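You operate a simulated robot arm through the tools that you are given. There is no shell and no other tool.

You are at the controls of a simulated two-armed robot. One attempt, no reset.

## Task
Take the lid off the purple tub and lay it down on the long table. Then put two of the blue cloths from the black table on the fourth left store shelf from the bottom. Then lift the meter lid open. Keep to this order.
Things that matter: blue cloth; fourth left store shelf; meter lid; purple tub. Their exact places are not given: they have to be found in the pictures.

Only the result counts: the job must be done as asked and must still hold three seconds after the hand-in. Knocking over, shifting, dropping, spilling or breaking anything else fails it. A push-on lid holds only when it is set on centred and level and pressed home; a screw cap is set on level and turned clockwise until tight. Flat cloth is picked up by pressing the open fingertips on it (5 to 10 N) and closing them slowly along it; thin cloth reads only 2 to 8 mm in the jaws.

## Robot
Two 7-joint arms with two-finger parallel grippers on one trunk, on a base that drives. Base frame: it is fixed to the floor where the robot stands at the start and does not move with it; the origin is under the middle of the robot, x ahead of it, y to its left, z up. Units: cm, rad, N and s.
The left shoulder is at the start at [5, 16.5, 108], the right one opposite. With the tool pointing down near the work surface each hand reaches from about 22 to 70 cm from the robot's upright axis, wherever it stands, measured 20 degrees to its own side. Places, roughly: blue cloth [-25, 375, 75]; fourth left store shelf [320, 350, 130]; meter lid [280, 20, 100]; purple tub [-50, 175, 100]. Payload 3.91 kg a hand.
The TCP of each hand is the grasp point between the finger pads, 3 cm short of the fingertips. In the tool frame z runs along the fingers and y along their closing line. The gripper opens to 11 cm. The fingers are 2 cm wide and 1 cm thick; the gripper's body (4.8 by 11.2 cm) begins 5.5 cm behind the TCP.
Orientation is that of the tool frame in the base frame, as [roll, pitch, yaw] about the fixed x, y, z axes, in that order (R = Rz(yaw) Ry(pitch) Rx(roll)). With the fingers straight down and closing along the base's y, the tool's x points along the base's -x, its y along +y and its z along -z.

## Interface
- The arms move only by the tool play_rows. It takes "left_deltas", "right_deltas" or both (then of equal length, played together; a hand with none holds still); each is a list of rows, each an object of numbers (a shift or turn left out is 0, a gripper value left out holds the last): "dx", "dy", "dz": the shift along the base's x, y, z in cm; "ax", "ay", "az": the turn, a rotation vector about the base's x, y, z in rad; "fingers": the finger opening in cm, from 0 to 11. In form: [{"dx": .., "dy": .., "dz": .., "ax": .., "ay": .., "az": .., "fingers": ..}, ...]. A call has 1 to 20 rows; each row shifts and turns the commanded pose from where the row before left it. Rows are played at 5 a second. More than 5 cm and 0.15 rad between two rows, or a gripper value outside its range, and nothing of the call is played. Where a pose cannot be reached the arm comes as near as it can. A force on the tool above 40 N (or 10 N above the force at the start of the call, whichever is more), or a blocked arm, ends the call early, and 0.2 s more pass. The fingers move at their own pace (about 4.5 cm/s each) and stop on an object; they squeeze with about 34 N. The grip force told is the motor's: it shows also when the fingers shut on nothing. Time passes only in rows, and 0.2 s behind the last, so rows that do not move let the fingers close. The reply holds the time, the measured pose of the TCP, the force on the tool along the base axes, the opening and the grip force, in the units named above and with some noise, with the torque about the TCP (base axes, N m) and any sound that the robot's microphone picked up.
- Cameras (640 x 400 px; columns grow to the right, rows downward): "scene" is now at [12.06, -0.89, 127.07]; the picture's right is [-0.11, -0.99, 0.00], its down [-0.37, 0.04, -0.93] and it looks along [0.92, -0.10, -0.37] (base axes); focal length 273 px, centre (320, 200). "left" rides on the left gripper at [7.2, -1.7, -10.3] in its tool frame; the picture's right is [0.23, 0.97, 0.00], its down [-0.76, 0.18, -0.62] and it looks along [-0.61, 0.14, 0.78] (tool axes); focal length 222 px, centre (320, 200). "right" rides on the right gripper at [7.2, 1.7, -10.3] in its tool frame; the picture's right is [-0.23, 0.97, 0.00], its down [-0.76, -0.18, -0.62] and it looks along [-0.61, -0.14, 0.78] (tool axes); focal length 222 px, centre (320, 200).
- capture(camera): a new picture of that camera. No time passes.
- lift_body(by): slides the trunk up (or, below 0, down) by that many cm; the arms and the scene camera ride with it, the base frame stays. It gives what a move gives, with no picture.
- roll_base(legs): drives the robot by 1 to 6 legs, each [ahead, left, turn to the left] in cm, cm and rad, along the robot's own axes; the way and the turn of a leg run together, so that a leg with both is an arc; at most 150 cm and 3.142 rad a leg. The arms and the cameras ride along, it lands a little off, and it stops where it bumps. It gives what a move gives.
- head_to(pan, tilt): turns the head with the scene camera to pan (to the left, within 1.396 rad either way) and tilt (down, from -0.506 to 1.204), counted from straight ahead of the robot. It gives what a move gives.
- probe_pixels(camera, pixels): for up to 12 pixels [column, row] of the newest picture of that camera ("zoom" is the newest enlarged one), the place [x, y, z] in the base frame of the surface seen there, good to about 0.2 cm. No time passes.
- inspect(camera, box): a new picture of the part [left, top, right, bottom] of that camera's present view, enlarged. No time passes.
- hand_in(): hands the job in; it is judged then, once.

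Open the grippers and draw the arms clear of the work before you hand the job in, unless the task says otherwise.

The tools are called after "Emit:" as a command line: name --argument value ..., lists and objects as JSON in quotes. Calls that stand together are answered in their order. play_rows: Moves the arms, as the interface text tells. Its arguments: {"type":"object","properties":{"left_deltas":{"type":"array","items":{"type":"object","properties":{"dx":{"type":"number"},"dy":{"type":"number"},"dz":{"type":"number"},"ax":{"type":"number"},"ay":{"type":"number"},"az":{"type":"number"},"fingers":{"type":"number"}}}},"right_deltas":{"type":"array","items":{"type":"object","properties":{"dx":{"type":"number"},"dy":{"type":"number"},"dz":{"type":"number"},"ax":{"type":"number"},"ay":{"type":"number"},"az":{"type":"number"},"fingers":{"type":"number"}}}}},"required":[]} The other tools are called the same way: lift_body (by) slides the trunk up or down; roll_base (legs) drives the base; head_to (pan, tilt) turns the head that bears the scene camera; capture (camera) takes a picture; probe_pixels (camera, pixels) gives the place of the surface under pixels of a picture; inspect (camera, box) takes an enlarged picture of a part of a camera's view; hand_in () hands the job in.

At the start:

```text
time_s: 0.0
left_ee_pos: [44.49, 18.31, 117.44]
left_ee_rot: [3.142, 0.001, -3.14]
left_contact_force: [-0.3, 0.6, -0.5]
left_torque: [-0.01, 0.0, 0.01]
left_finger_gap: 11.01
left_finger_force: 0.1
right_ee_pos: [38.44, -16.05, 115.9]
right_ee_rot: [-3.14, 0.001, 3.141]
right_contact_force: [-0.5, 0.0, -1.0]
right_torque: [0.0, -0.01, 0.01]
right_finger_gap: 11.02
right_finger_force: 0.0
trunk travel left (down, up): [-30.0, 20.3]
robot x, y, heading: [-0.28, 0.27, -0.001]
head pan, tilt: [-0.106, 0.379]
```

scene: 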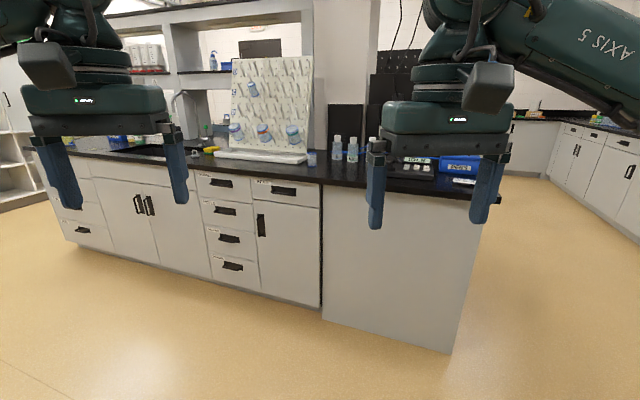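
right: 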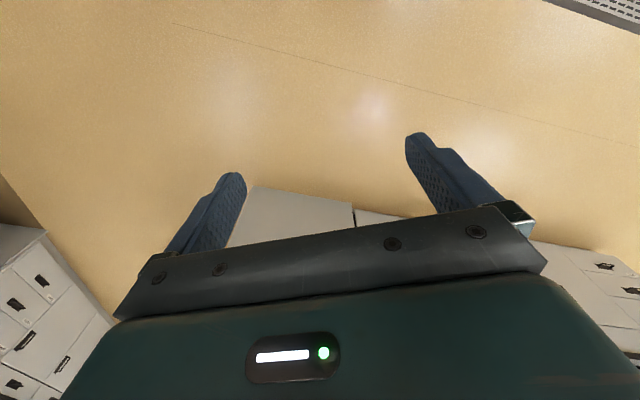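
left: 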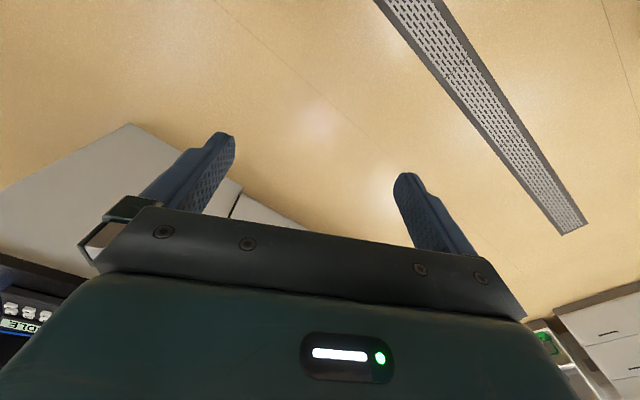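

The scene picture shows a bench ahead with bottles and a meter; the tub is said to be to the left-rear. I turn the head to the left to look for it.

Emit:
head_to --pan 1.39 --tilt 0.3

Emit:
capture --camera "scene"

```text
time_s: 1.6
left_ee_pos: [44.46, 18.4, 117.46]
left_ee_rot: [3.141, 0.001, -3.14]
left_contact_force: [0.0, -0.3, 0.8]
left_torque: [0.01, -0.05, 0.0]
left_finger_gap: 10.99
left_finger_force: 0.0
right_ee_pos: [38.46, -15.92, 115.87]
right_ee_rot: [-3.141, 0.001, 3.14]
right_contact_force: [-0.3, -0.1, 1.0]
right_torque: [-0.01, 0.01, -0.04]
right_finger_gap: 10.99
right_finger_force: 0.2
trunk travel left (down, up): [-30.0, 20.3]
robot x, y, heading: [-0.06, 0.17, 0.0]
head pan, tilt: [1.389, 0.3]
```

```text
taken
```

scene: 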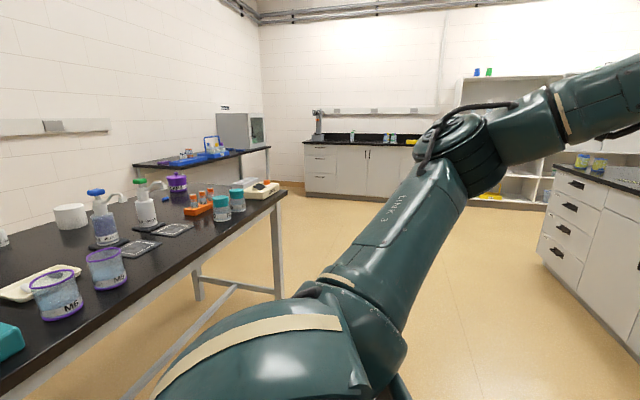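

A long black-topped table stands to the left with a purple tub at about (177,183), and a second bench at the back. I enlarge both parts.

Emit:
inspect --camera "scene" --box '[0, 150, 300, 338]'

Emit:
inspect --camera "scene" --box '[130, 90, 450, 290]'

Emit:
probe_pixels --camera "scene" --pixels '[[177, 183], [177, 175], [60, 290], [200, 155], [285, 190], [200, 265], [5, 380], [400, 138], [150, 165], [240, 152]]'

```text
2.13 times, centred on (150, 244) of scene
```

zoom: 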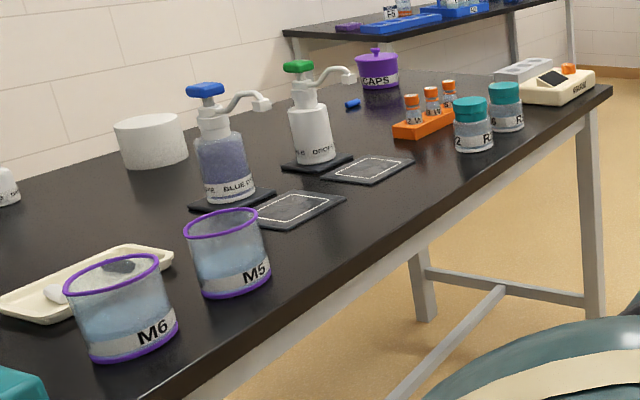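

```text
2.00 times, centred on (290, 190) of scene
```

zoom: 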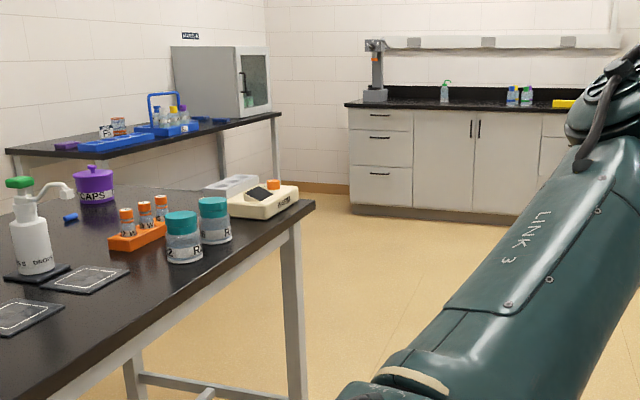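

```text
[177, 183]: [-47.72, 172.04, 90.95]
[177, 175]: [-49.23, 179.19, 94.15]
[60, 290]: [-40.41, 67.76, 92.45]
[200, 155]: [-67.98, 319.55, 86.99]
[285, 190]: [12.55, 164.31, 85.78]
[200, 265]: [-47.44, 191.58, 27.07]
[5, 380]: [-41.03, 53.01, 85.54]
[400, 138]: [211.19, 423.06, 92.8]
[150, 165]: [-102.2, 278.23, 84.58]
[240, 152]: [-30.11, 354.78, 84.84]
```

The tub (label CAPS, knobbed purple lid) is at about (-48,175). I probe the long table's edge and the tub more finely to plan the drive.

Emit:
inspect --camera "scene" --box '[140, 160, 300, 260]'

Emit:
probe_pixels --camera "scene" --pixels '[[280, 195], [250, 219], [200, 258], [150, 298], [100, 336], [60, 368], [30, 388], [284, 191], [262, 180], [170, 200], [120, 190], [20, 210]]'

```text
4.00 times, centred on (220, 210) of scene
```

zoom: 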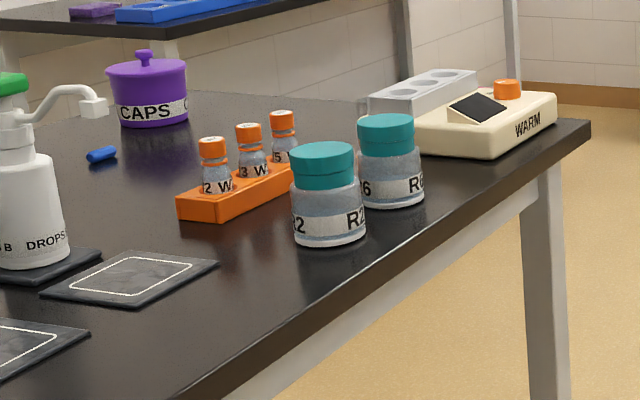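

```text
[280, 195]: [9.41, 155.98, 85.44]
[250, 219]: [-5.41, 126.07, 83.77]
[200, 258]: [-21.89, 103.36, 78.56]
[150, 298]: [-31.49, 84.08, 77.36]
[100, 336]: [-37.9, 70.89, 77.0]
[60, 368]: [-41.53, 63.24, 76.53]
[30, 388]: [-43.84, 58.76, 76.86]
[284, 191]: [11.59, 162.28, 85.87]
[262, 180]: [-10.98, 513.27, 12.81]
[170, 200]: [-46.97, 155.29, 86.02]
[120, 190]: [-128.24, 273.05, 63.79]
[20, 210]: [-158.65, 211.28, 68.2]
```

The long table's near edge runs from about (-44,59) to the corner (12,162), top at z 86, so the tub sits about 17 cm from the table's far end and 59 cm from the near edge. I look at the aisle and the black table to plan the way.

Emit:
head_to --pan 0.8 --tilt 0.3

Emit:
capture --camera "scene"

Emit:
head_to --pan 0.0 --tilt 0.5

Emit:
capture --camera "scene"

```text
time_s: 2.6
left_ee_pos: [44.4, 18.43, 117.45]
left_ee_rot: [-3.141, 0.0, -3.141]
left_contact_force: [-0.1, 0.3, 0.1]
left_torque: [0.0, -0.01, 0.02]
left_finger_gap: 11.01
left_finger_force: 0.1
right_ee_pos: [38.44, -15.93, 115.93]
right_ee_rot: [-3.141, -0.001, 3.14]
right_contact_force: [0.3, 0.3, -0.1]
right_torque: [0.0, -0.03, 0.01]
right_finger_gap: 11.02
right_finger_force: 0.1
trunk travel left (down, up): [-30.0, 20.3]
robot x, y, heading: [0.21, -0.23, 0.002]
head pan, tilt: [0.799, 0.3]
```

```text
taken
```

scene: 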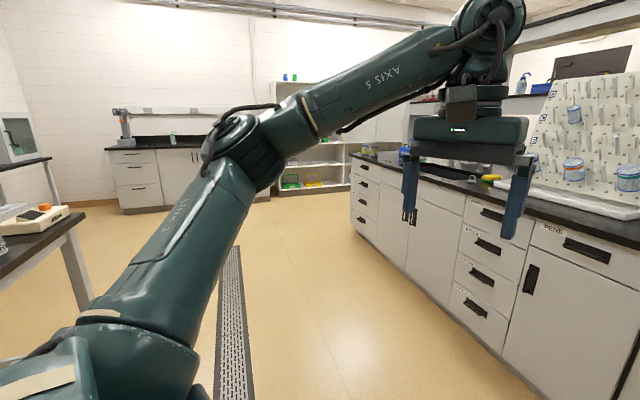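

```text
time_s: 3.7
left_ee_pos: [44.51, 18.4, 117.44]
left_ee_rot: [-3.141, -0.001, -3.14]
left_contact_force: [-0.4, -0.5, -0.4]
left_torque: [0.04, 0.01, 0.01]
left_finger_gap: 11.01
left_finger_force: 0.1
right_ee_pos: [38.4, -15.96, 115.91]
right_ee_rot: [-3.141, 0.0, -3.141]
right_contact_force: [-0.3, 0.0, 0.3]
right_torque: [-0.01, 0.0, 0.01]
right_finger_gap: 10.99
right_finger_force: 0.1
trunk travel left (down, up): [-30.0, 20.3]
robot x, y, heading: [0.05, 0.29, 0.001]
head pan, tilt: [0.0, 0.499]
```

```text
taken
```

scene: 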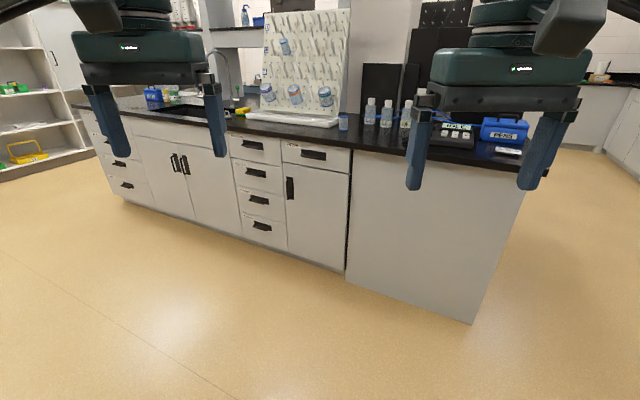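

The bench island is ahead. I probe its edges to know the aisle width.

Emit:
probe_pixels --camera "scene" --pixels '[[125, 203], [345, 283], [470, 320], [350, 150], [540, 172], [240, 130], [75, 105], [20, 180]]'

```text
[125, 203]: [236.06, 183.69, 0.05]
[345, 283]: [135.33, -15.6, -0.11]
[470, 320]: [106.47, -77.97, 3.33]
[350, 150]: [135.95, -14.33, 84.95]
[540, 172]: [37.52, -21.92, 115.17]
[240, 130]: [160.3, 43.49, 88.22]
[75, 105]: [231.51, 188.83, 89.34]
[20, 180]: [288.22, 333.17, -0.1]
```

The aisle is wide: the island face runs from about (106,-78) to (236,184). I drive ahead 75, then left 150 along the aisle, then turn left to look at the far end of the long table and the black table.

Emit:
roll_base --legs '[[75, 0, 0], [0, 150, 0], [0, 0, 1.57]]'

Emit:
head_to --pan 0.7 --tilt 0.5

Emit:
capture --camera "scene"

```text
time_s: 24.7
left_ee_pos: [54.98, 196.37, 117.5]
left_ee_rot: [3.141, 0.001, -1.553]
left_contact_force: [0.2, -0.5, 0.0]
left_torque: [0.0, -0.01, 0.0]
left_finger_gap: 10.98
left_finger_force: 0.0
right_ee_pos: [89.3, 191.06, 116.04]
right_ee_rot: [3.142, -0.002, -1.554]
right_contact_force: [0.2, 1.4, -0.3]
right_torque: [0.0, 0.02, -0.04]
right_finger_gap: 10.99
right_finger_force: 0.1
trunk travel left (down, up): [-30.0, 20.3]
robot x, y, heading: [74.25, 152.13, 1.586]
head pan, tilt: [0.0, 0.499]
```

```text
time_s: 25.8
left_ee_pos: [54.92, 196.48, 117.59]
left_ee_rot: [-3.14, -0.001, -1.553]
left_contact_force: [0.4, 0.3, 0.2]
left_torque: [0.02, -0.01, -0.04]
left_finger_gap: 10.98
left_finger_force: 0.1
right_ee_pos: [89.38, 190.98, 115.94]
right_ee_rot: [3.141, 0.0, -1.557]
right_contact_force: [-0.2, 0.2, -0.1]
right_torque: [0.01, 0.04, -0.01]
right_finger_gap: 10.99
right_finger_force: 0.0
trunk travel left (down, up): [-30.0, 20.3]
robot x, y, heading: [74.03, 152.15, 1.588]
head pan, tilt: [0.7, 0.499]
```

```text
taken
```

scene: 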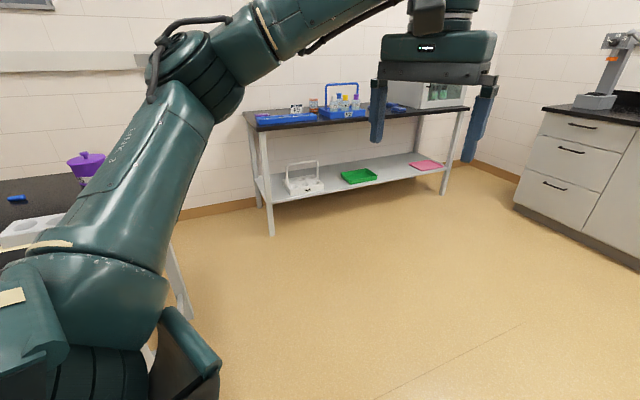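

Emit:
inspect --camera "scene" --box '[230, 60, 550, 260]'

Emit:
probe_pixels --camera "scene" --pixels '[[252, 128], [320, 122], [465, 108], [245, 112], [272, 233], [445, 190], [85, 160], [85, 175], [280, 121], [400, 110], [190, 315]]'

```text
2.00 times, centred on (390, 160) of scene
```

zoom: 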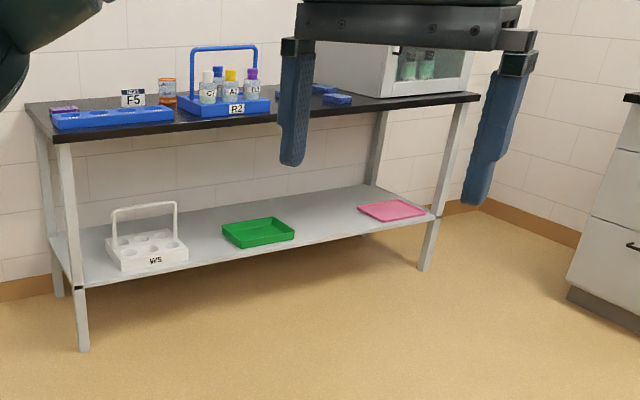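

```text
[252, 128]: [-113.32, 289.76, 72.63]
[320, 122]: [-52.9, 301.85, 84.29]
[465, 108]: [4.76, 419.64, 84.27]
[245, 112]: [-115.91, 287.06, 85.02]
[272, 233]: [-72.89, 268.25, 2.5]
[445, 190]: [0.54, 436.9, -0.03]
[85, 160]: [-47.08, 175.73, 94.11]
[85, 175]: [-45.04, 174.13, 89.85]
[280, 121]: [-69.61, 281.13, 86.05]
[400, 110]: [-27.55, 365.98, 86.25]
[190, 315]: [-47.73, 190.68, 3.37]
```

The black table (blue trays, blue cloths near (400,110)) is parallel to the long table, further back by the wall; there is free floor beyond the long table's end. I drive round to stand off that end, facing back along the long table.

Emit:
roll_base --legs '[[63, 0, 0], [0, 81, 0], [0, 0, 2.647]]'

Emit:
head_to --pan -0.2 --tilt 0.75

Emit:
capture --camera "scene"

```text
time_s: 42.3
left_ee_pos: [-15.1, 165.5, 117.48]
left_ee_rot: [3.141, -0.002, 1.016]
left_contact_force: [-0.1, 0.2, -0.2]
left_torque: [-0.03, 0.02, 0.02]
left_finger_gap: 10.99
left_finger_force: 0.1
right_ee_pos: [-40.96, 188.69, 115.95]
right_ee_rot: [3.142, -0.001, 1.013]
right_contact_force: [-0.2, -0.4, 0.7]
right_torque: [-0.02, -0.03, 0.0]
right_finger_gap: 10.99
right_finger_force: 0.0
trunk travel left (down, up): [-30.0, 20.3]
robot x, y, heading: [-6.97, 213.11, -2.125]
head pan, tilt: [0.7, 0.499]
```

```text
time_s: 43.5
left_ee_pos: [-14.98, 165.47, 117.46]
left_ee_rot: [-3.141, 0.0, 1.016]
left_contact_force: [0.4, -0.7, 0.4]
left_torque: [0.01, 0.01, 0.0]
left_finger_gap: 10.99
left_finger_force: 0.1
right_ee_pos: [-40.97, 188.61, 116.0]
right_ee_rot: [-3.14, 0.0, 1.015]
right_contact_force: [-0.7, -0.1, -0.1]
right_torque: [0.03, 0.0, 0.02]
right_finger_gap: 10.99
right_finger_force: 0.1
trunk travel left (down, up): [-30.0, 20.3]
robot x, y, heading: [-7.17, 213.14, -2.128]
head pan, tilt: [-0.201, 0.75]
```

```text
taken
```

scene: 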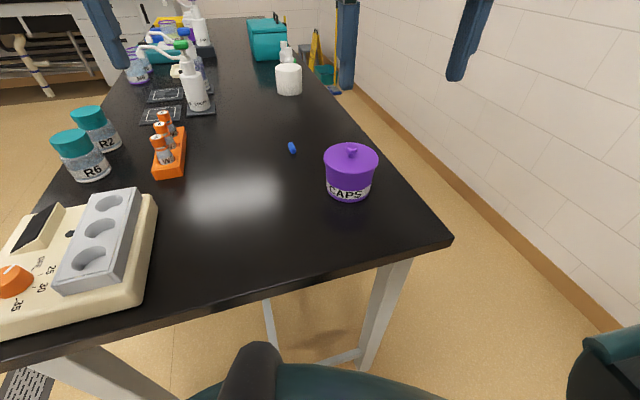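

The tub with its knobbed lid is clear at (350,170), with free table top around it. I enlarge it and probe the lid and knob.

Emit:
inspect --camera "scene" --box '[300, 130, 400, 210]'

Emit:
probe_pixels --camera "scene" --pixels '[[350, 150], [350, 156], [330, 158], [372, 158], [350, 168], [350, 175], [350, 183], [350, 205], [300, 200], [260, 180], [250, 230]]'

```text
5.00 times, centred on (350, 170) of scene
```

zoom: 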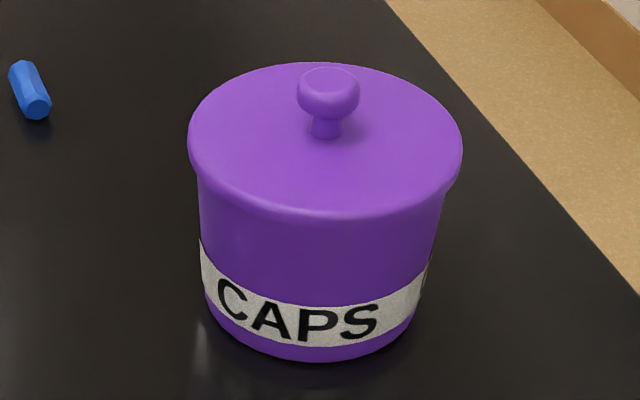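

```text
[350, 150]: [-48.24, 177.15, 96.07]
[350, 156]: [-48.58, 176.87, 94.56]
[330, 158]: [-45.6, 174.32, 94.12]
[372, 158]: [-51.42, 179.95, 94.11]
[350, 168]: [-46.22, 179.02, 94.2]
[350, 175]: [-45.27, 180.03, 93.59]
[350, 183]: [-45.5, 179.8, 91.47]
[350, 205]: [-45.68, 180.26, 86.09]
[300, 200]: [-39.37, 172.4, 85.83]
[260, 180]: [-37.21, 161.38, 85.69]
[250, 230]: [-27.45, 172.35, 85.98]
```

The knob is at zoom (328,92). I probe it finely to centre the fingers on it.

Emit:
probe_pixels --camera "zoom" --pixels '[[328, 75], [328, 85], [328, 95], [328, 110], [302, 95], [355, 95], [325, 130], [325, 70], [200, 140], [452, 150], [325, 205], [320, 66]]'

Emit:
capture --camera "right"

```text
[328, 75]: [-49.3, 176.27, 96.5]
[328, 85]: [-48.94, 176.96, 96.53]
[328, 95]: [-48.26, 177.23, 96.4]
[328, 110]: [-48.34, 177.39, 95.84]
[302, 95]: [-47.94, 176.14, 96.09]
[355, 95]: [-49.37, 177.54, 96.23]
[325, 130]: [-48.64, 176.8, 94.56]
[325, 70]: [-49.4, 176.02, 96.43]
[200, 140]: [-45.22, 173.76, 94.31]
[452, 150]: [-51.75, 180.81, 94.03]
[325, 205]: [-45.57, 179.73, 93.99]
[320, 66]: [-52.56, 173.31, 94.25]
```

```text
taken
```

right: 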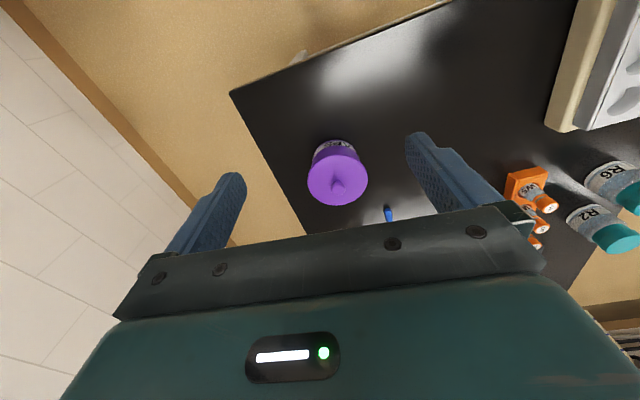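

Knob centre is about (-48.9,176.7), top z 96.5, lid top z 94.1. I move the right hand over it with the fingers at 5 cm and come down partway.

Emit:
play_rows --right_deltas '[{"dx": -2.63, "dy": -3.97, "fingers": 5}, {"dx": -2.63, "dy": -3.97}, {"dx": -2.64, "dy": -3.96}, {"dz": -4}, {"dz": -4}, {"dz": -4}, {}]'

Emit:
capture --camera "right"

Emit:
capture --camera "scene"

```text
time_s: 45.1
left_ee_pos: [-15.01, 165.5, 117.52]
left_ee_rot: [-3.141, 0.0, 1.017]
left_contact_force: [0.7, 0.3, 0.8]
left_torque: [0.0, -0.01, 0.01]
left_finger_gap: 11.01
left_finger_force: 0.1
right_ee_pos: [-48.89, 176.95, 104.14]
right_ee_rot: [-3.141, 0.001, 1.015]
right_contact_force: [0.3, 0.1, -0.6]
right_torque: [0.01, -0.02, -0.02]
right_finger_gap: 5.02
right_finger_force: 0.0
trunk travel left (down, up): [-30.0, 20.3]
robot x, y, heading: [-7.43, 212.73, -2.13]
head pan, tilt: [-0.201, 0.75]
```

```text
taken
```

right: 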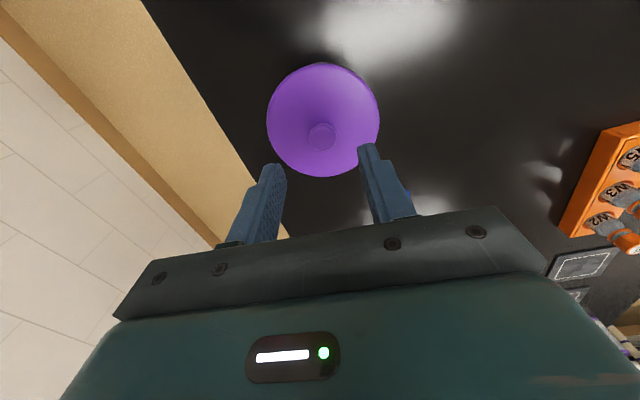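

```text
taken
```

scene: 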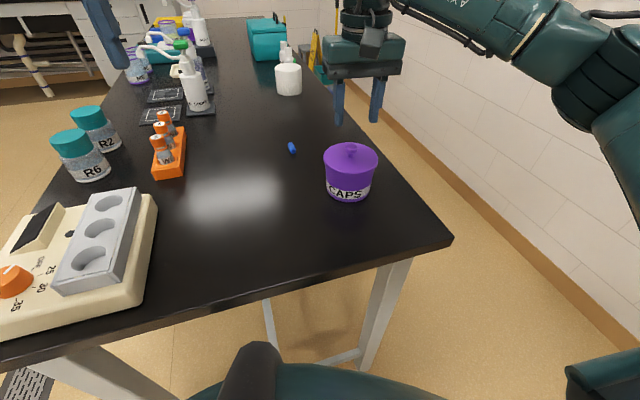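

The hand is above the knob; I check the knob's place in the right camera at (321,133).

Emit:
probe_pixels --camera "right" --pixels '[[321, 130], [321, 138], [310, 133], [332, 133], [275, 110], [370, 110], [323, 70], [323, 170]]'

```text
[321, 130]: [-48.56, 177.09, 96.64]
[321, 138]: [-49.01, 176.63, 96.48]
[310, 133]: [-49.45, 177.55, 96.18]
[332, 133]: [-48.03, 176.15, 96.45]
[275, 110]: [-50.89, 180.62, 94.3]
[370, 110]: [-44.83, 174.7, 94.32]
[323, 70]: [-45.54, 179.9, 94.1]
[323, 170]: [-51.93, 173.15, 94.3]
```

The hand is centred within 2 mm. I descend to z≈97.6 (fingertips just above the lid) and close on the knob.

Emit:
play_rows --right_deltas '[{"dz": -3, "dx": 0.1}, {"dz": -2.5}, {"dz": -1.0}, {"fingers": 0}, {}, {}, {}]'

Emit:
capture --camera "right"

```text
time_s: 46.7
left_ee_pos: [-15.05, 165.51, 117.57]
left_ee_rot: [3.141, 0.002, 1.016]
left_contact_force: [1.0, 0.6, -0.9]
left_torque: [-0.01, -0.02, 0.01]
left_finger_gap: 11.0
left_finger_force: 0.0
right_ee_pos: [-48.89, 176.72, 97.44]
right_ee_rot: [3.141, 0.0, 1.015]
right_contact_force: [0.3, 0.3, -0.3]
right_torque: [0.01, -0.03, 0.01]
right_finger_gap: 2.14
right_finger_force: 34.3
trunk travel left (down, up): [-30.0, 20.3]
robot x, y, heading: [-7.11, 213.05, -2.127]
head pan, tilt: [-0.201, 0.75]
heard: snap
```

```text
taken
```

right: 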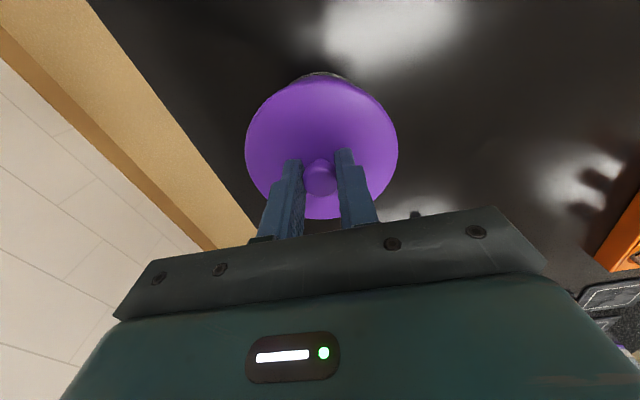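

The fingers hold the knob (gap 2.14 cm, 34 N) and a snap was heard. I lift slowly and watch the force.

Emit:
play_rows --right_deltas '[{"dz": 0.4}, {"dz": 0.4}, {"dz": 0.4}, {"dz": 0.4}, {}]'

Emit:
inspect --camera "scene" --box '[290, 100, 410, 220]'

```text
time_s: 47.9
left_ee_pos: [-15.0, 165.51, 117.46]
left_ee_rot: [3.142, 0.0, 1.016]
left_contact_force: [0.1, 0.5, -0.5]
left_torque: [-0.02, -0.07, -0.02]
left_finger_gap: 10.99
left_finger_force: 0.1
right_ee_pos: [-48.78, 176.81, 98.98]
right_ee_rot: [3.141, 0.0, 1.014]
right_contact_force: [0.1, 0.5, -1.0]
right_torque: [0.04, 0.0, -0.01]
right_finger_gap: 2.09
right_finger_force: 34.0
trunk travel left (down, up): [-30.0, 20.3]
robot x, y, heading: [-6.93, 212.78, -2.127]
head pan, tilt: [-0.201, 0.75]
```

```text
3.33 times, centred on (350, 160) of scene
```

zoom: 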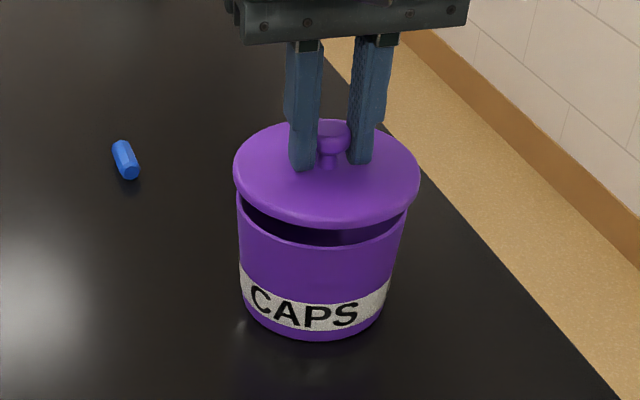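

The lid lifts free of the tub. I raise it further and probe the free table area between tub, blue cap and WARM device for the lay-down spot.

Emit:
play_rows --right_deltas '[{"dz": 2}, {"dz": 3}, {"dz": 3}, {}]'

Emit:
capture --camera "scene"

Emit:
probe_pixels --camera "scene" --pixels '[[292, 148], [186, 165], [158, 205], [235, 205], [240, 220], [300, 220], [280, 190], [300, 262], [145, 275]]'

Emit:
capture --camera "right"

```text
time_s: 48.9
left_ee_pos: [-15.18, 165.51, 117.48]
left_ee_rot: [3.14, 0.0, 1.016]
left_contact_force: [-1.1, -0.5, -0.5]
left_torque: [0.02, 0.04, 0.02]
left_finger_gap: 11.0
left_finger_force: 0.1
right_ee_pos: [-48.75, 176.88, 107.16]
right_ee_rot: [-3.14, 0.002, 1.014]
right_contact_force: [1.3, -0.2, -0.3]
right_torque: [0.03, 0.03, -0.01]
right_finger_gap: 2.09
right_finger_force: 34.2
trunk travel left (down, up): [-30.0, 20.3]
robot x, y, heading: [-7.28, 212.8, -2.129]
head pan, tilt: [-0.201, 0.75]
```

```text
taken
```

scene: 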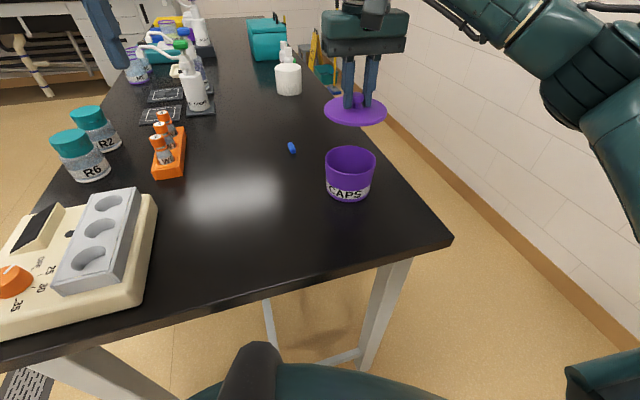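

```text
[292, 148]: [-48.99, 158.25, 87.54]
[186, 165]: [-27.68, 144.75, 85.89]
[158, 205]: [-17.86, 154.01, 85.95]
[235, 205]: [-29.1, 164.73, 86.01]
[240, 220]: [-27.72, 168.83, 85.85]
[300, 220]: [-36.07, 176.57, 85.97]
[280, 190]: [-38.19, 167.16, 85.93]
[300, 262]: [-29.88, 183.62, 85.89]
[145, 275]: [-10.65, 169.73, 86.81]
```

```text
taken
```

right: 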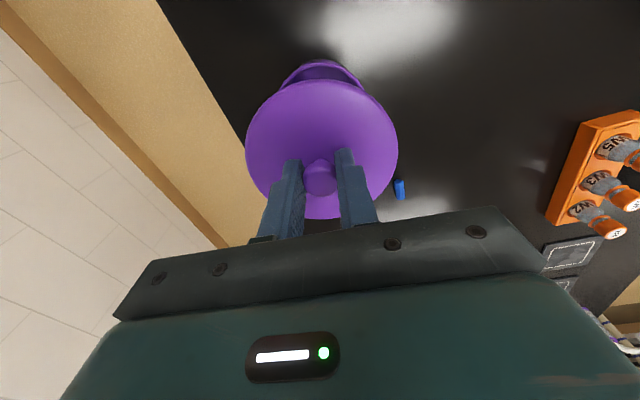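

The free spot at about (-37,168) has over 4 cm clearance to everything. I carry the lid there and lower it partway.

Emit:
play_rows --right_deltas '[{"dx": 3.9, "dy": -3.0}, {"dx": 3.9, "dy": -3.0}, {"dx": 3.9, "dy": -3.0}, {"dz": -4}, {"dz": -4}, {"dz": -3}, {"dz": -1}, {}]'

Emit:
capture --camera "right"

Emit:
inspect --camera "scene" --box '[220, 110, 380, 230]'

```text
time_s: 50.7
left_ee_pos: [-15.05, 165.51, 117.58]
left_ee_rot: [-3.141, -0.001, 1.016]
left_contact_force: [0.2, -0.5, -0.2]
left_torque: [0.01, -0.02, -0.01]
left_finger_gap: 11.02
left_finger_force: 0.1
right_ee_pos: [-37.0, 168.09, 95.07]
right_ee_rot: [-3.141, 0.0, 1.014]
right_contact_force: [0.5, -0.2, -0.8]
right_torque: [0.01, 0.01, -0.01]
right_finger_gap: 2.19
right_finger_force: 34.0
trunk travel left (down, up): [-30.0, 20.3]
robot x, y, heading: [-7.34, 212.89, -2.125]
head pan, tilt: [-0.201, 0.75]
```

```text
taken
```

right: 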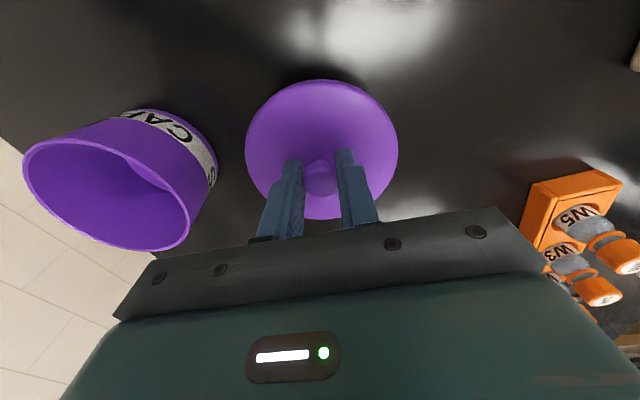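

```text
3.33 times, centred on (300, 170) of scene
```

zoom: 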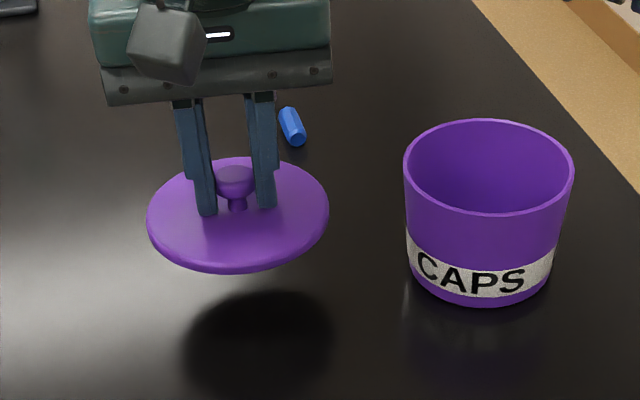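

The lid is a thin disc, about 5 cm above the table. I lower 4 cm and then in fine steps, watching the force.

Emit:
play_rows --right_deltas '[{"dz": -2}, {"dz": -1.5}, {"dz": -0.5}, {"dz": -0.3}, {}]'

Emit:
inspect --camera "scene" --box '[220, 110, 380, 230]'

```text
time_s: 51.9
left_ee_pos: [-15.09, 165.45, 117.46]
left_ee_rot: [-3.141, -0.001, 1.018]
left_contact_force: [0.8, -0.5, -0.2]
left_torque: [-0.03, -0.02, 0.01]
left_finger_gap: 11.0
left_finger_force: 0.0
right_ee_pos: [-37.19, 167.88, 90.71]
right_ee_rot: [-3.141, 0.0, 1.012]
right_contact_force: [0.2, -0.8, -0.9]
right_torque: [0.0, -0.02, -0.01]
right_finger_gap: 2.21
right_finger_force: 33.8
trunk travel left (down, up): [-30.0, 20.3]
robot x, y, heading: [-7.21, 212.46, -2.125]
head pan, tilt: [-0.201, 0.75]
```

```text
3.33 times, centred on (300, 170) of scene
```

zoom: 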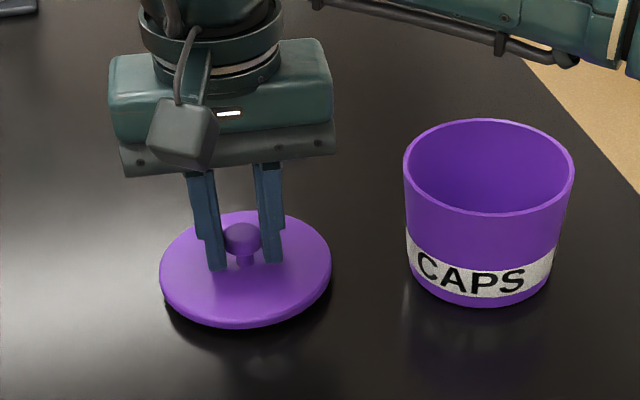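

The lid is now just above the table. I lower in 0.15 cm steps until the force shows contact.

Emit:
play_rows --right_deltas '[{"dz": -0.2}, {"dz": -0.15}, {"dz": -0.15}, {"dz": -0.1}, {}]'

Emit:
inspect --camera "scene" --box '[220, 140, 340, 230]'

```text
time_s: 53.1
left_ee_pos: [-15.18, 165.46, 117.48]
left_ee_rot: [-3.141, 0.0, 1.015]
left_contact_force: [-0.1, 0.4, 0.0]
left_torque: [-0.02, -0.02, 0.03]
left_finger_gap: 11.02
left_finger_force: 0.0
right_ee_pos: [-37.05, 167.84, 90.17]
right_ee_rot: [3.142, 0.0, 1.014]
right_contact_force: [0.1, 0.1, -0.5]
right_torque: [0.01, -0.01, 0.03]
right_finger_gap: 2.17
right_finger_force: 33.7
trunk travel left (down, up): [-30.0, 20.3]
robot x, y, heading: [-7.17, 213.0, -2.126]
head pan, tilt: [-0.201, 0.75]
```

```text
4.44 times, centred on (280, 185) of scene
```

zoom: 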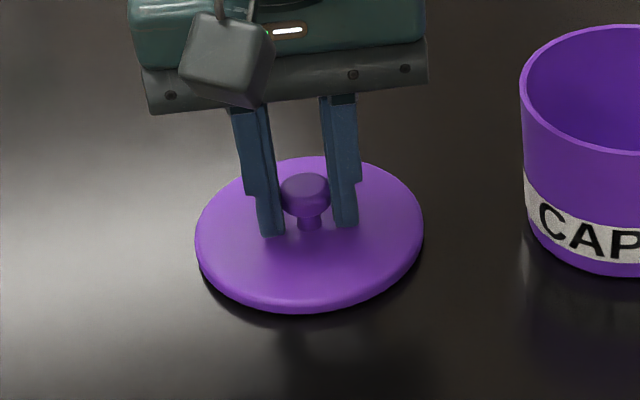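

Still no contact force and a thin gap shows under the rim. I go on down in small steps.

Emit:
play_rows --right_deltas '[{"dz": -0.15}, {"dz": -0.15}, {"dz": -0.1}, {"dz": -0.1}, {}]'

Emit:
inspect --camera "scene" --box '[220, 140, 340, 230]'

```text
time_s: 54.3
left_ee_pos: [-15.06, 165.48, 117.55]
left_ee_rot: [3.141, 0.001, 1.015]
left_contact_force: [0.4, 0.6, 0.9]
left_torque: [0.01, -0.01, -0.01]
left_finger_gap: 10.99
left_finger_force: 0.0
right_ee_pos: [-37.11, 167.85, 89.79]
right_ee_rot: [3.139, 0.004, 1.012]
right_contact_force: [-2.1, -3.8, 13.2]
right_torque: [-0.02, -0.02, -0.03]
right_finger_gap: 2.13
right_finger_force: 34.3
trunk travel left (down, up): [-30.0, 20.3]
robot x, y, heading: [-6.67, 212.72, -2.124]
head pan, tilt: [-0.201, 0.75]
```

```text
4.44 times, centred on (280, 185) of scene
```

zoom: 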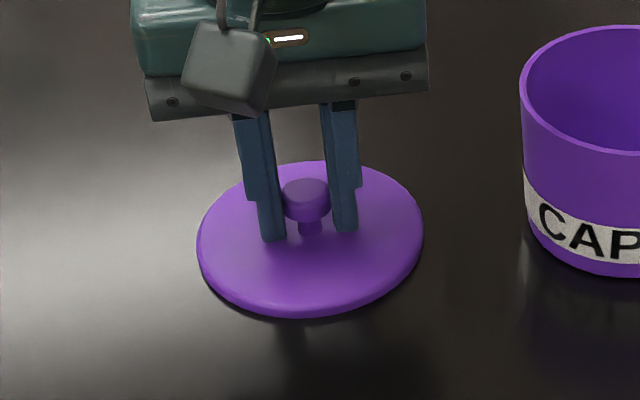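

Contact at 13 N: the lid rests on the table. I relieve slightly, open the fingers gently to 5 cm, and lift away.

Emit:
play_rows --right_deltas '[{"dz": 0.1}, {"fingers": 2.6}, {"fingers": 3.5}, {"fingers": 5}, {}, {"dz": 1.5}, {"dz": 3}, {"dz": 4}, {"dz": 5}, {"dz": 5}, {"dz": 5}, {}]'

Emit:
capture --camera "scene"

```text
time_s: 56.9
left_ee_pos: [-15.02, 165.53, 117.4]
left_ee_rot: [3.14, 0.001, 1.015]
left_contact_force: [-0.5, 0.2, 0.1]
left_torque: [0.02, 0.02, 0.02]
left_finger_gap: 11.03
left_finger_force: 0.2
right_ee_pos: [-36.79, 167.46, 113.12]
right_ee_rot: [-3.141, 0.001, 1.015]
right_contact_force: [0.6, -0.6, -0.1]
right_torque: [0.0, 0.0, -0.01]
right_finger_gap: 5.01
right_finger_force: 0.1
trunk travel left (down, up): [-30.0, 20.3]
robot x, y, heading: [-7.26, 212.98, -2.128]
head pan, tilt: [-0.201, 0.75]
```

```text
taken
```

scene: 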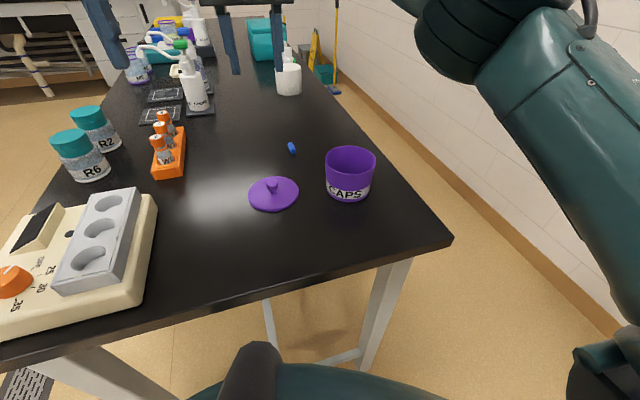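

The lid lies flat on the long table next to the open tub. I draw the right hand back to its carry pose, then turn right and drive along to stand off the black table.

Emit:
play_rows --right_deltas '[{"dz": 3, "dy": 2}, {"dx": -1, "dy": 4.7}, {"dx": -1, "dy": 4.7}, {"dx": -1, "dy": 4.7}, {"dx": -1, "dy": 4.7}, {}]'

Emit:
roll_base --legs '[[0, 0, -1.489], [0, -125, 0]]'

Emit:
head_to --pan 0.0 --tilt 0.55

Emit:
capture --camera "scene"

```text
time_s: 58.3
left_ee_pos: [-15.11, 165.4, 117.43]
left_ee_rot: [-3.142, 0.0, 1.016]
left_contact_force: [0.8, 0.2, 0.8]
left_torque: [0.0, -0.01, 0.02]
left_finger_gap: 10.98
left_finger_force: 0.0
right_ee_pos: [-40.74, 188.63, 115.98]
right_ee_rot: [3.141, -0.002, 1.015]
right_contact_force: [0.4, 0.5, 0.7]
right_torque: [0.02, -0.01, 0.01]
right_finger_gap: 5.04
right_finger_force: 0.0
trunk travel left (down, up): [-30.0, 20.3]
robot x, y, heading: [-7.13, 212.85, -2.129]
head pan, tilt: [-0.201, 0.75]
```

```text
time_s: 73.2
left_ee_pos: [2.1, 328.5, 117.38]
left_ee_rot: [-3.141, 0.0, -0.479]
left_contact_force: [-0.3, -0.5, 0.2]
left_torque: [0.01, -0.02, 0.02]
left_finger_gap: 11.0
left_finger_force: 0.1
right_ee_pos: [23.06, 356.02, 116.04]
right_ee_rot: [3.14, 0.0, -0.481]
right_contact_force: [0.2, 0.5, -0.1]
right_torque: [0.02, -0.03, 0.03]
right_finger_gap: 4.98
right_finger_force: 0.1
trunk travel left (down, up): [-30.0, 20.3]
robot x, y, heading: [49.96, 324.16, 2.662]
head pan, tilt: [-0.201, 0.75]
```

```text
time_s: 73.9
left_ee_pos: [2.08, 328.48, 117.36]
left_ee_rot: [3.141, 0.0, -0.48]
left_contact_force: [0.0, 0.2, 0.2]
left_torque: [-0.05, 0.0, -0.01]
left_finger_gap: 11.0
left_finger_force: 0.0
right_ee_pos: [23.09, 355.89, 115.95]
right_ee_rot: [-3.14, -0.002, -0.481]
right_contact_force: [0.4, 0.3, 0.7]
right_torque: [-0.01, -0.02, -0.01]
right_finger_gap: 5.0
right_finger_force: 0.1
trunk travel left (down, up): [-30.0, 20.3]
robot x, y, heading: [49.67, 324.18, 2.659]
head pan, tilt: [0.0, 0.55]
```

```text
taken
```

scene: 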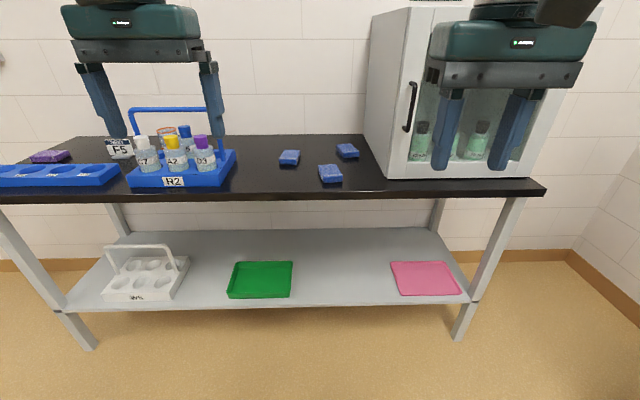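

Three folded blue cloths lie on the black table at (289,157), (347,150) and (330,173). I enlarge and probe them.

Emit:
inspect --camera "scene" --box '[250, 125, 390, 205]'

Emit:
probe_pixels --camera "scene" --pixels '[[289, 155], [347, 149], [330, 172], [289, 175], [330, 194], [380, 150], [372, 190], [235, 160], [225, 187], [415, 95], [385, 178], [320, 137]]'

```text
4.57 times, centred on (320, 165) of scene
```

zoom: 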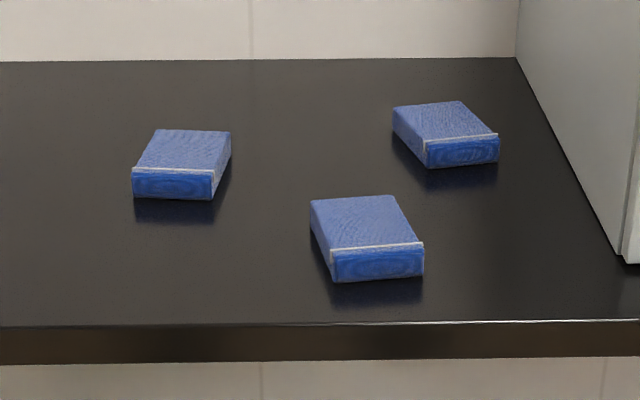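

```text
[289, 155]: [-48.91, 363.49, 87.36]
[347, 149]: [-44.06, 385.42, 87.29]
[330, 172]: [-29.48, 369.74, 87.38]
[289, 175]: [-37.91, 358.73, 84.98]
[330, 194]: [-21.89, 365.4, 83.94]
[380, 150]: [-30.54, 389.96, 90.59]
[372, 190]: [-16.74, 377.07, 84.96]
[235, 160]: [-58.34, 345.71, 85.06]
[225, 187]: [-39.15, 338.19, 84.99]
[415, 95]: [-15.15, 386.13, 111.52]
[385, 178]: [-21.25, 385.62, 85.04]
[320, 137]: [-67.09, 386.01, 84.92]
```

The cloths are folded blocks about 2.4 cm thick on the table (top z 87.4). Before choosing the grasp I want to see the store shelf, so I turn the robot round towards it.

Emit:
probe_pixels --camera "zoom" --pixels '[[135, 168], [212, 170], [228, 134], [158, 132], [313, 203], [392, 199], [418, 242], [335, 247], [395, 110], [460, 104], [494, 134], [428, 139]]'

Emit:
roll_base --legs '[[0, 0, -2.4]]'

Emit:
head_to --pan -0.15 --tilt 0.15

Emit:
capture --camera "scene"

```text
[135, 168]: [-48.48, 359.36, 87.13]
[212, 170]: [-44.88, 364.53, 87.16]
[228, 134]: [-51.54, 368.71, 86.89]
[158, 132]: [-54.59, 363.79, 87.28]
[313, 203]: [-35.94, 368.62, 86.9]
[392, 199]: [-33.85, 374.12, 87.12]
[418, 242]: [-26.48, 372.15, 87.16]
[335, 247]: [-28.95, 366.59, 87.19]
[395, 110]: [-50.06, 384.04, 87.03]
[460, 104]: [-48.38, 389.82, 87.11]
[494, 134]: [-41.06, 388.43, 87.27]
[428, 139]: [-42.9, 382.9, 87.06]
```

```text
time_s: 80.0
left_ee_pos: [88.08, 353.64, 117.52]
left_ee_rot: [-3.141, -0.001, -2.873]
left_contact_force: [-0.7, -0.5, 0.3]
left_torque: [0.03, -0.03, 0.0]
left_finger_gap: 10.99
left_finger_force: 0.1
right_ee_pos: [91.15, 319.39, 116.07]
right_ee_rot: [3.141, 0.001, -2.875]
right_contact_force: [-0.8, -0.3, -1.0]
right_torque: [-0.01, -0.02, -0.02]
right_finger_gap: 5.01
right_finger_force: 0.0
trunk travel left (down, up): [-30.0, 20.3]
robot x, y, heading: [50.12, 324.21, 0.267]
head pan, tilt: [0.0, 0.55]
```

```text
time_s: 80.8
left_ee_pos: [88.02, 353.64, 117.37]
left_ee_rot: [-3.14, 0.0, -2.874]
left_contact_force: [-0.2, 0.0, -0.1]
left_torque: [-0.02, -0.01, -0.02]
left_finger_gap: 11.01
left_finger_force: 0.0
right_ee_pos: [91.31, 319.32, 116.09]
right_ee_rot: [3.14, -0.001, -2.876]
right_contact_force: [-0.1, -0.5, -0.2]
right_torque: [-0.05, 0.01, -0.02]
right_finger_gap: 5.04
right_finger_force: 0.1
trunk travel left (down, up): [-30.0, 20.3]
robot x, y, heading: [50.09, 324.37, 0.264]
head pan, tilt: [-0.15, 0.15]
```

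```text
taken
```

scene: 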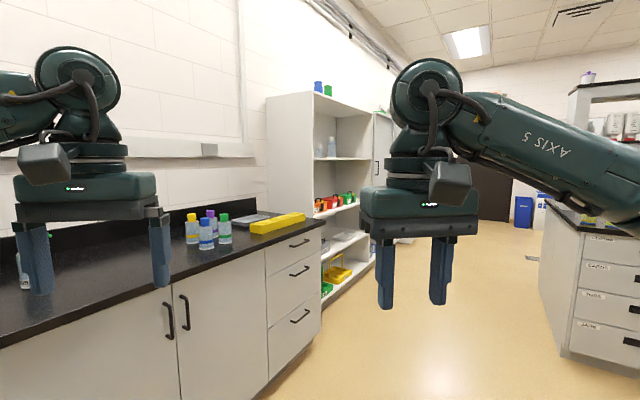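

The store shelf unit is at (270-370, 95-300), facing the room. I probe the shelf's edges and the bench front to plan the way.

Emit:
probe_pixels --camera "scene" --pixels '[[315, 95], [325, 158], [325, 215], [328, 258], [330, 300], [373, 115], [270, 395], [320, 330], [268, 100], [560, 350], [575, 215], [372, 205]]'

Emit:
inspect --camera "scene" --box '[250, 70, 410, 320]'

```text
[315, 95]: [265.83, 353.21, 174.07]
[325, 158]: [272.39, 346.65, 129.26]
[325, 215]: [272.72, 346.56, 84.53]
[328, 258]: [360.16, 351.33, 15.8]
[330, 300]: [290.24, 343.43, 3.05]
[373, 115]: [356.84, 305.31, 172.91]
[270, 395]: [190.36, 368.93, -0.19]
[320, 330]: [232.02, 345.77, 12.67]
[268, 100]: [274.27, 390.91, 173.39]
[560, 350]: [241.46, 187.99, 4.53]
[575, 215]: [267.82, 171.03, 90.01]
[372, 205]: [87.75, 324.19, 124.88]
```

```text
1.60 times, centred on (330, 195) of scene
```

zoom: 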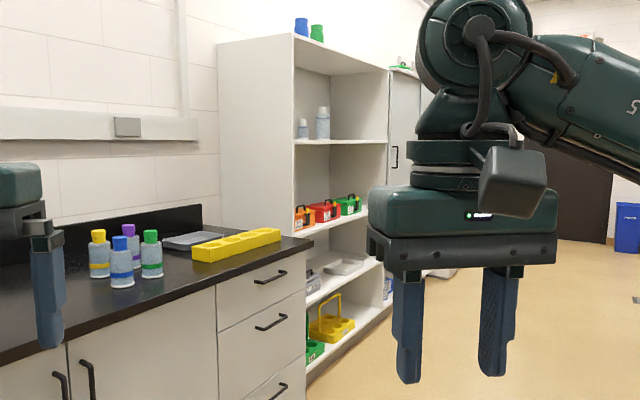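

The left store unit spans from (266,353) to (357,305), with boards at z≈85, 129 and 173, so the fourth shelf is the one at z≈129 with a 43 cm gap above it: a tilted gripper will fit. I turn back to the black table to pick the cloths with tilted fingers.

Emit:
roll_base --legs '[[0, 0, 2.4]]'

Emit:
head_to --pan 0.0 --tilt 0.5

Emit:
capture --camera "scene"

Emit:
probe_pixels --camera "scene" --pixels '[[170, 122], [140, 122], [215, 122], [205, 155], [170, 152], [235, 170], [409, 20], [408, 185], [387, 175]]'

```text
time_s: 86.8
left_ee_pos: [2.1, 329.5, 117.41]
left_ee_rot: [3.141, 0.001, -0.499]
left_contact_force: [-0.8, -0.5, 0.0]
left_torque: [-0.02, -0.01, -0.01]
left_finger_gap: 10.98
left_finger_force: 0.1
right_ee_pos: [23.73, 356.4, 115.99]
right_ee_rot: [-3.141, 0.001, -0.5]
right_contact_force: [0.2, -0.5, 0.5]
right_torque: [0.0, 0.03, -0.02]
right_finger_gap: 5.02
right_finger_force: 0.0
trunk travel left (down, up): [-30.0, 20.3]
robot x, y, heading: [50.13, 323.94, 2.643]
head pan, tilt: [-0.15, 0.15]
```

```text
time_s: 87.7
left_ee_pos: [2.17, 329.39, 117.56]
left_ee_rot: [3.141, -0.001, -0.499]
left_contact_force: [0.7, -0.5, -0.3]
left_torque: [0.01, 0.01, 0.0]
left_finger_gap: 11.01
left_finger_force: 0.1
right_ee_pos: [23.83, 356.46, 116.15]
right_ee_rot: [3.141, 0.002, -0.5]
right_contact_force: [-0.3, -0.3, -0.5]
right_torque: [0.02, -0.02, -0.02]
right_finger_gap: 5.01
right_finger_force: 0.2
trunk travel left (down, up): [-30.0, 20.3]
robot x, y, heading: [50.36, 323.92, 2.636]
head pan, tilt: [0.0, 0.499]
```

```text
taken
```

scene: 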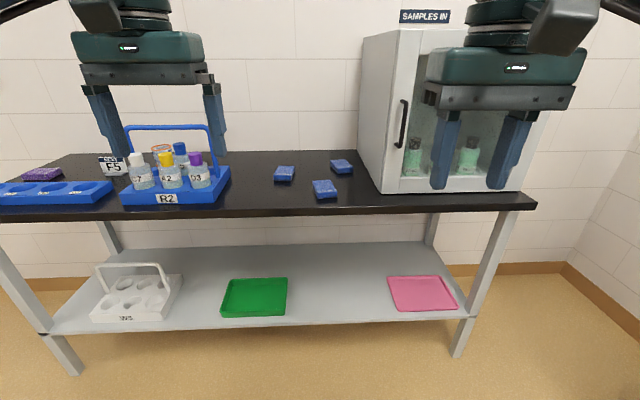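

```text
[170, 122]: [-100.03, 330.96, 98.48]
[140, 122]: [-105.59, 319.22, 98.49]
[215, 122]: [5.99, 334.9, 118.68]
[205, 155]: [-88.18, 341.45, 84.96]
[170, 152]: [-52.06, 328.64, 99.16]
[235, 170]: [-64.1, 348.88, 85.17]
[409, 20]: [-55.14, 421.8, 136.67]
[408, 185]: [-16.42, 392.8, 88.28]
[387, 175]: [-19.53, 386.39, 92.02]
```

I probe the carrier handle height, since the left hand will pass near it.

Emit:
probe_pixels --camera "scene" --pixels '[[165, 127], [190, 127], [205, 127], [209, 140], [139, 128], [228, 180], [135, 203], [388, 190]]'

```text
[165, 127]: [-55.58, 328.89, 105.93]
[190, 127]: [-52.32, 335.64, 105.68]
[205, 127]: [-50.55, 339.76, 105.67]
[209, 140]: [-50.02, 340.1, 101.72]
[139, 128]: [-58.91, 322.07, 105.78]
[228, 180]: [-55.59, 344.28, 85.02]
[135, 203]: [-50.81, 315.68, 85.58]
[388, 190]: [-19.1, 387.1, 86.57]
```

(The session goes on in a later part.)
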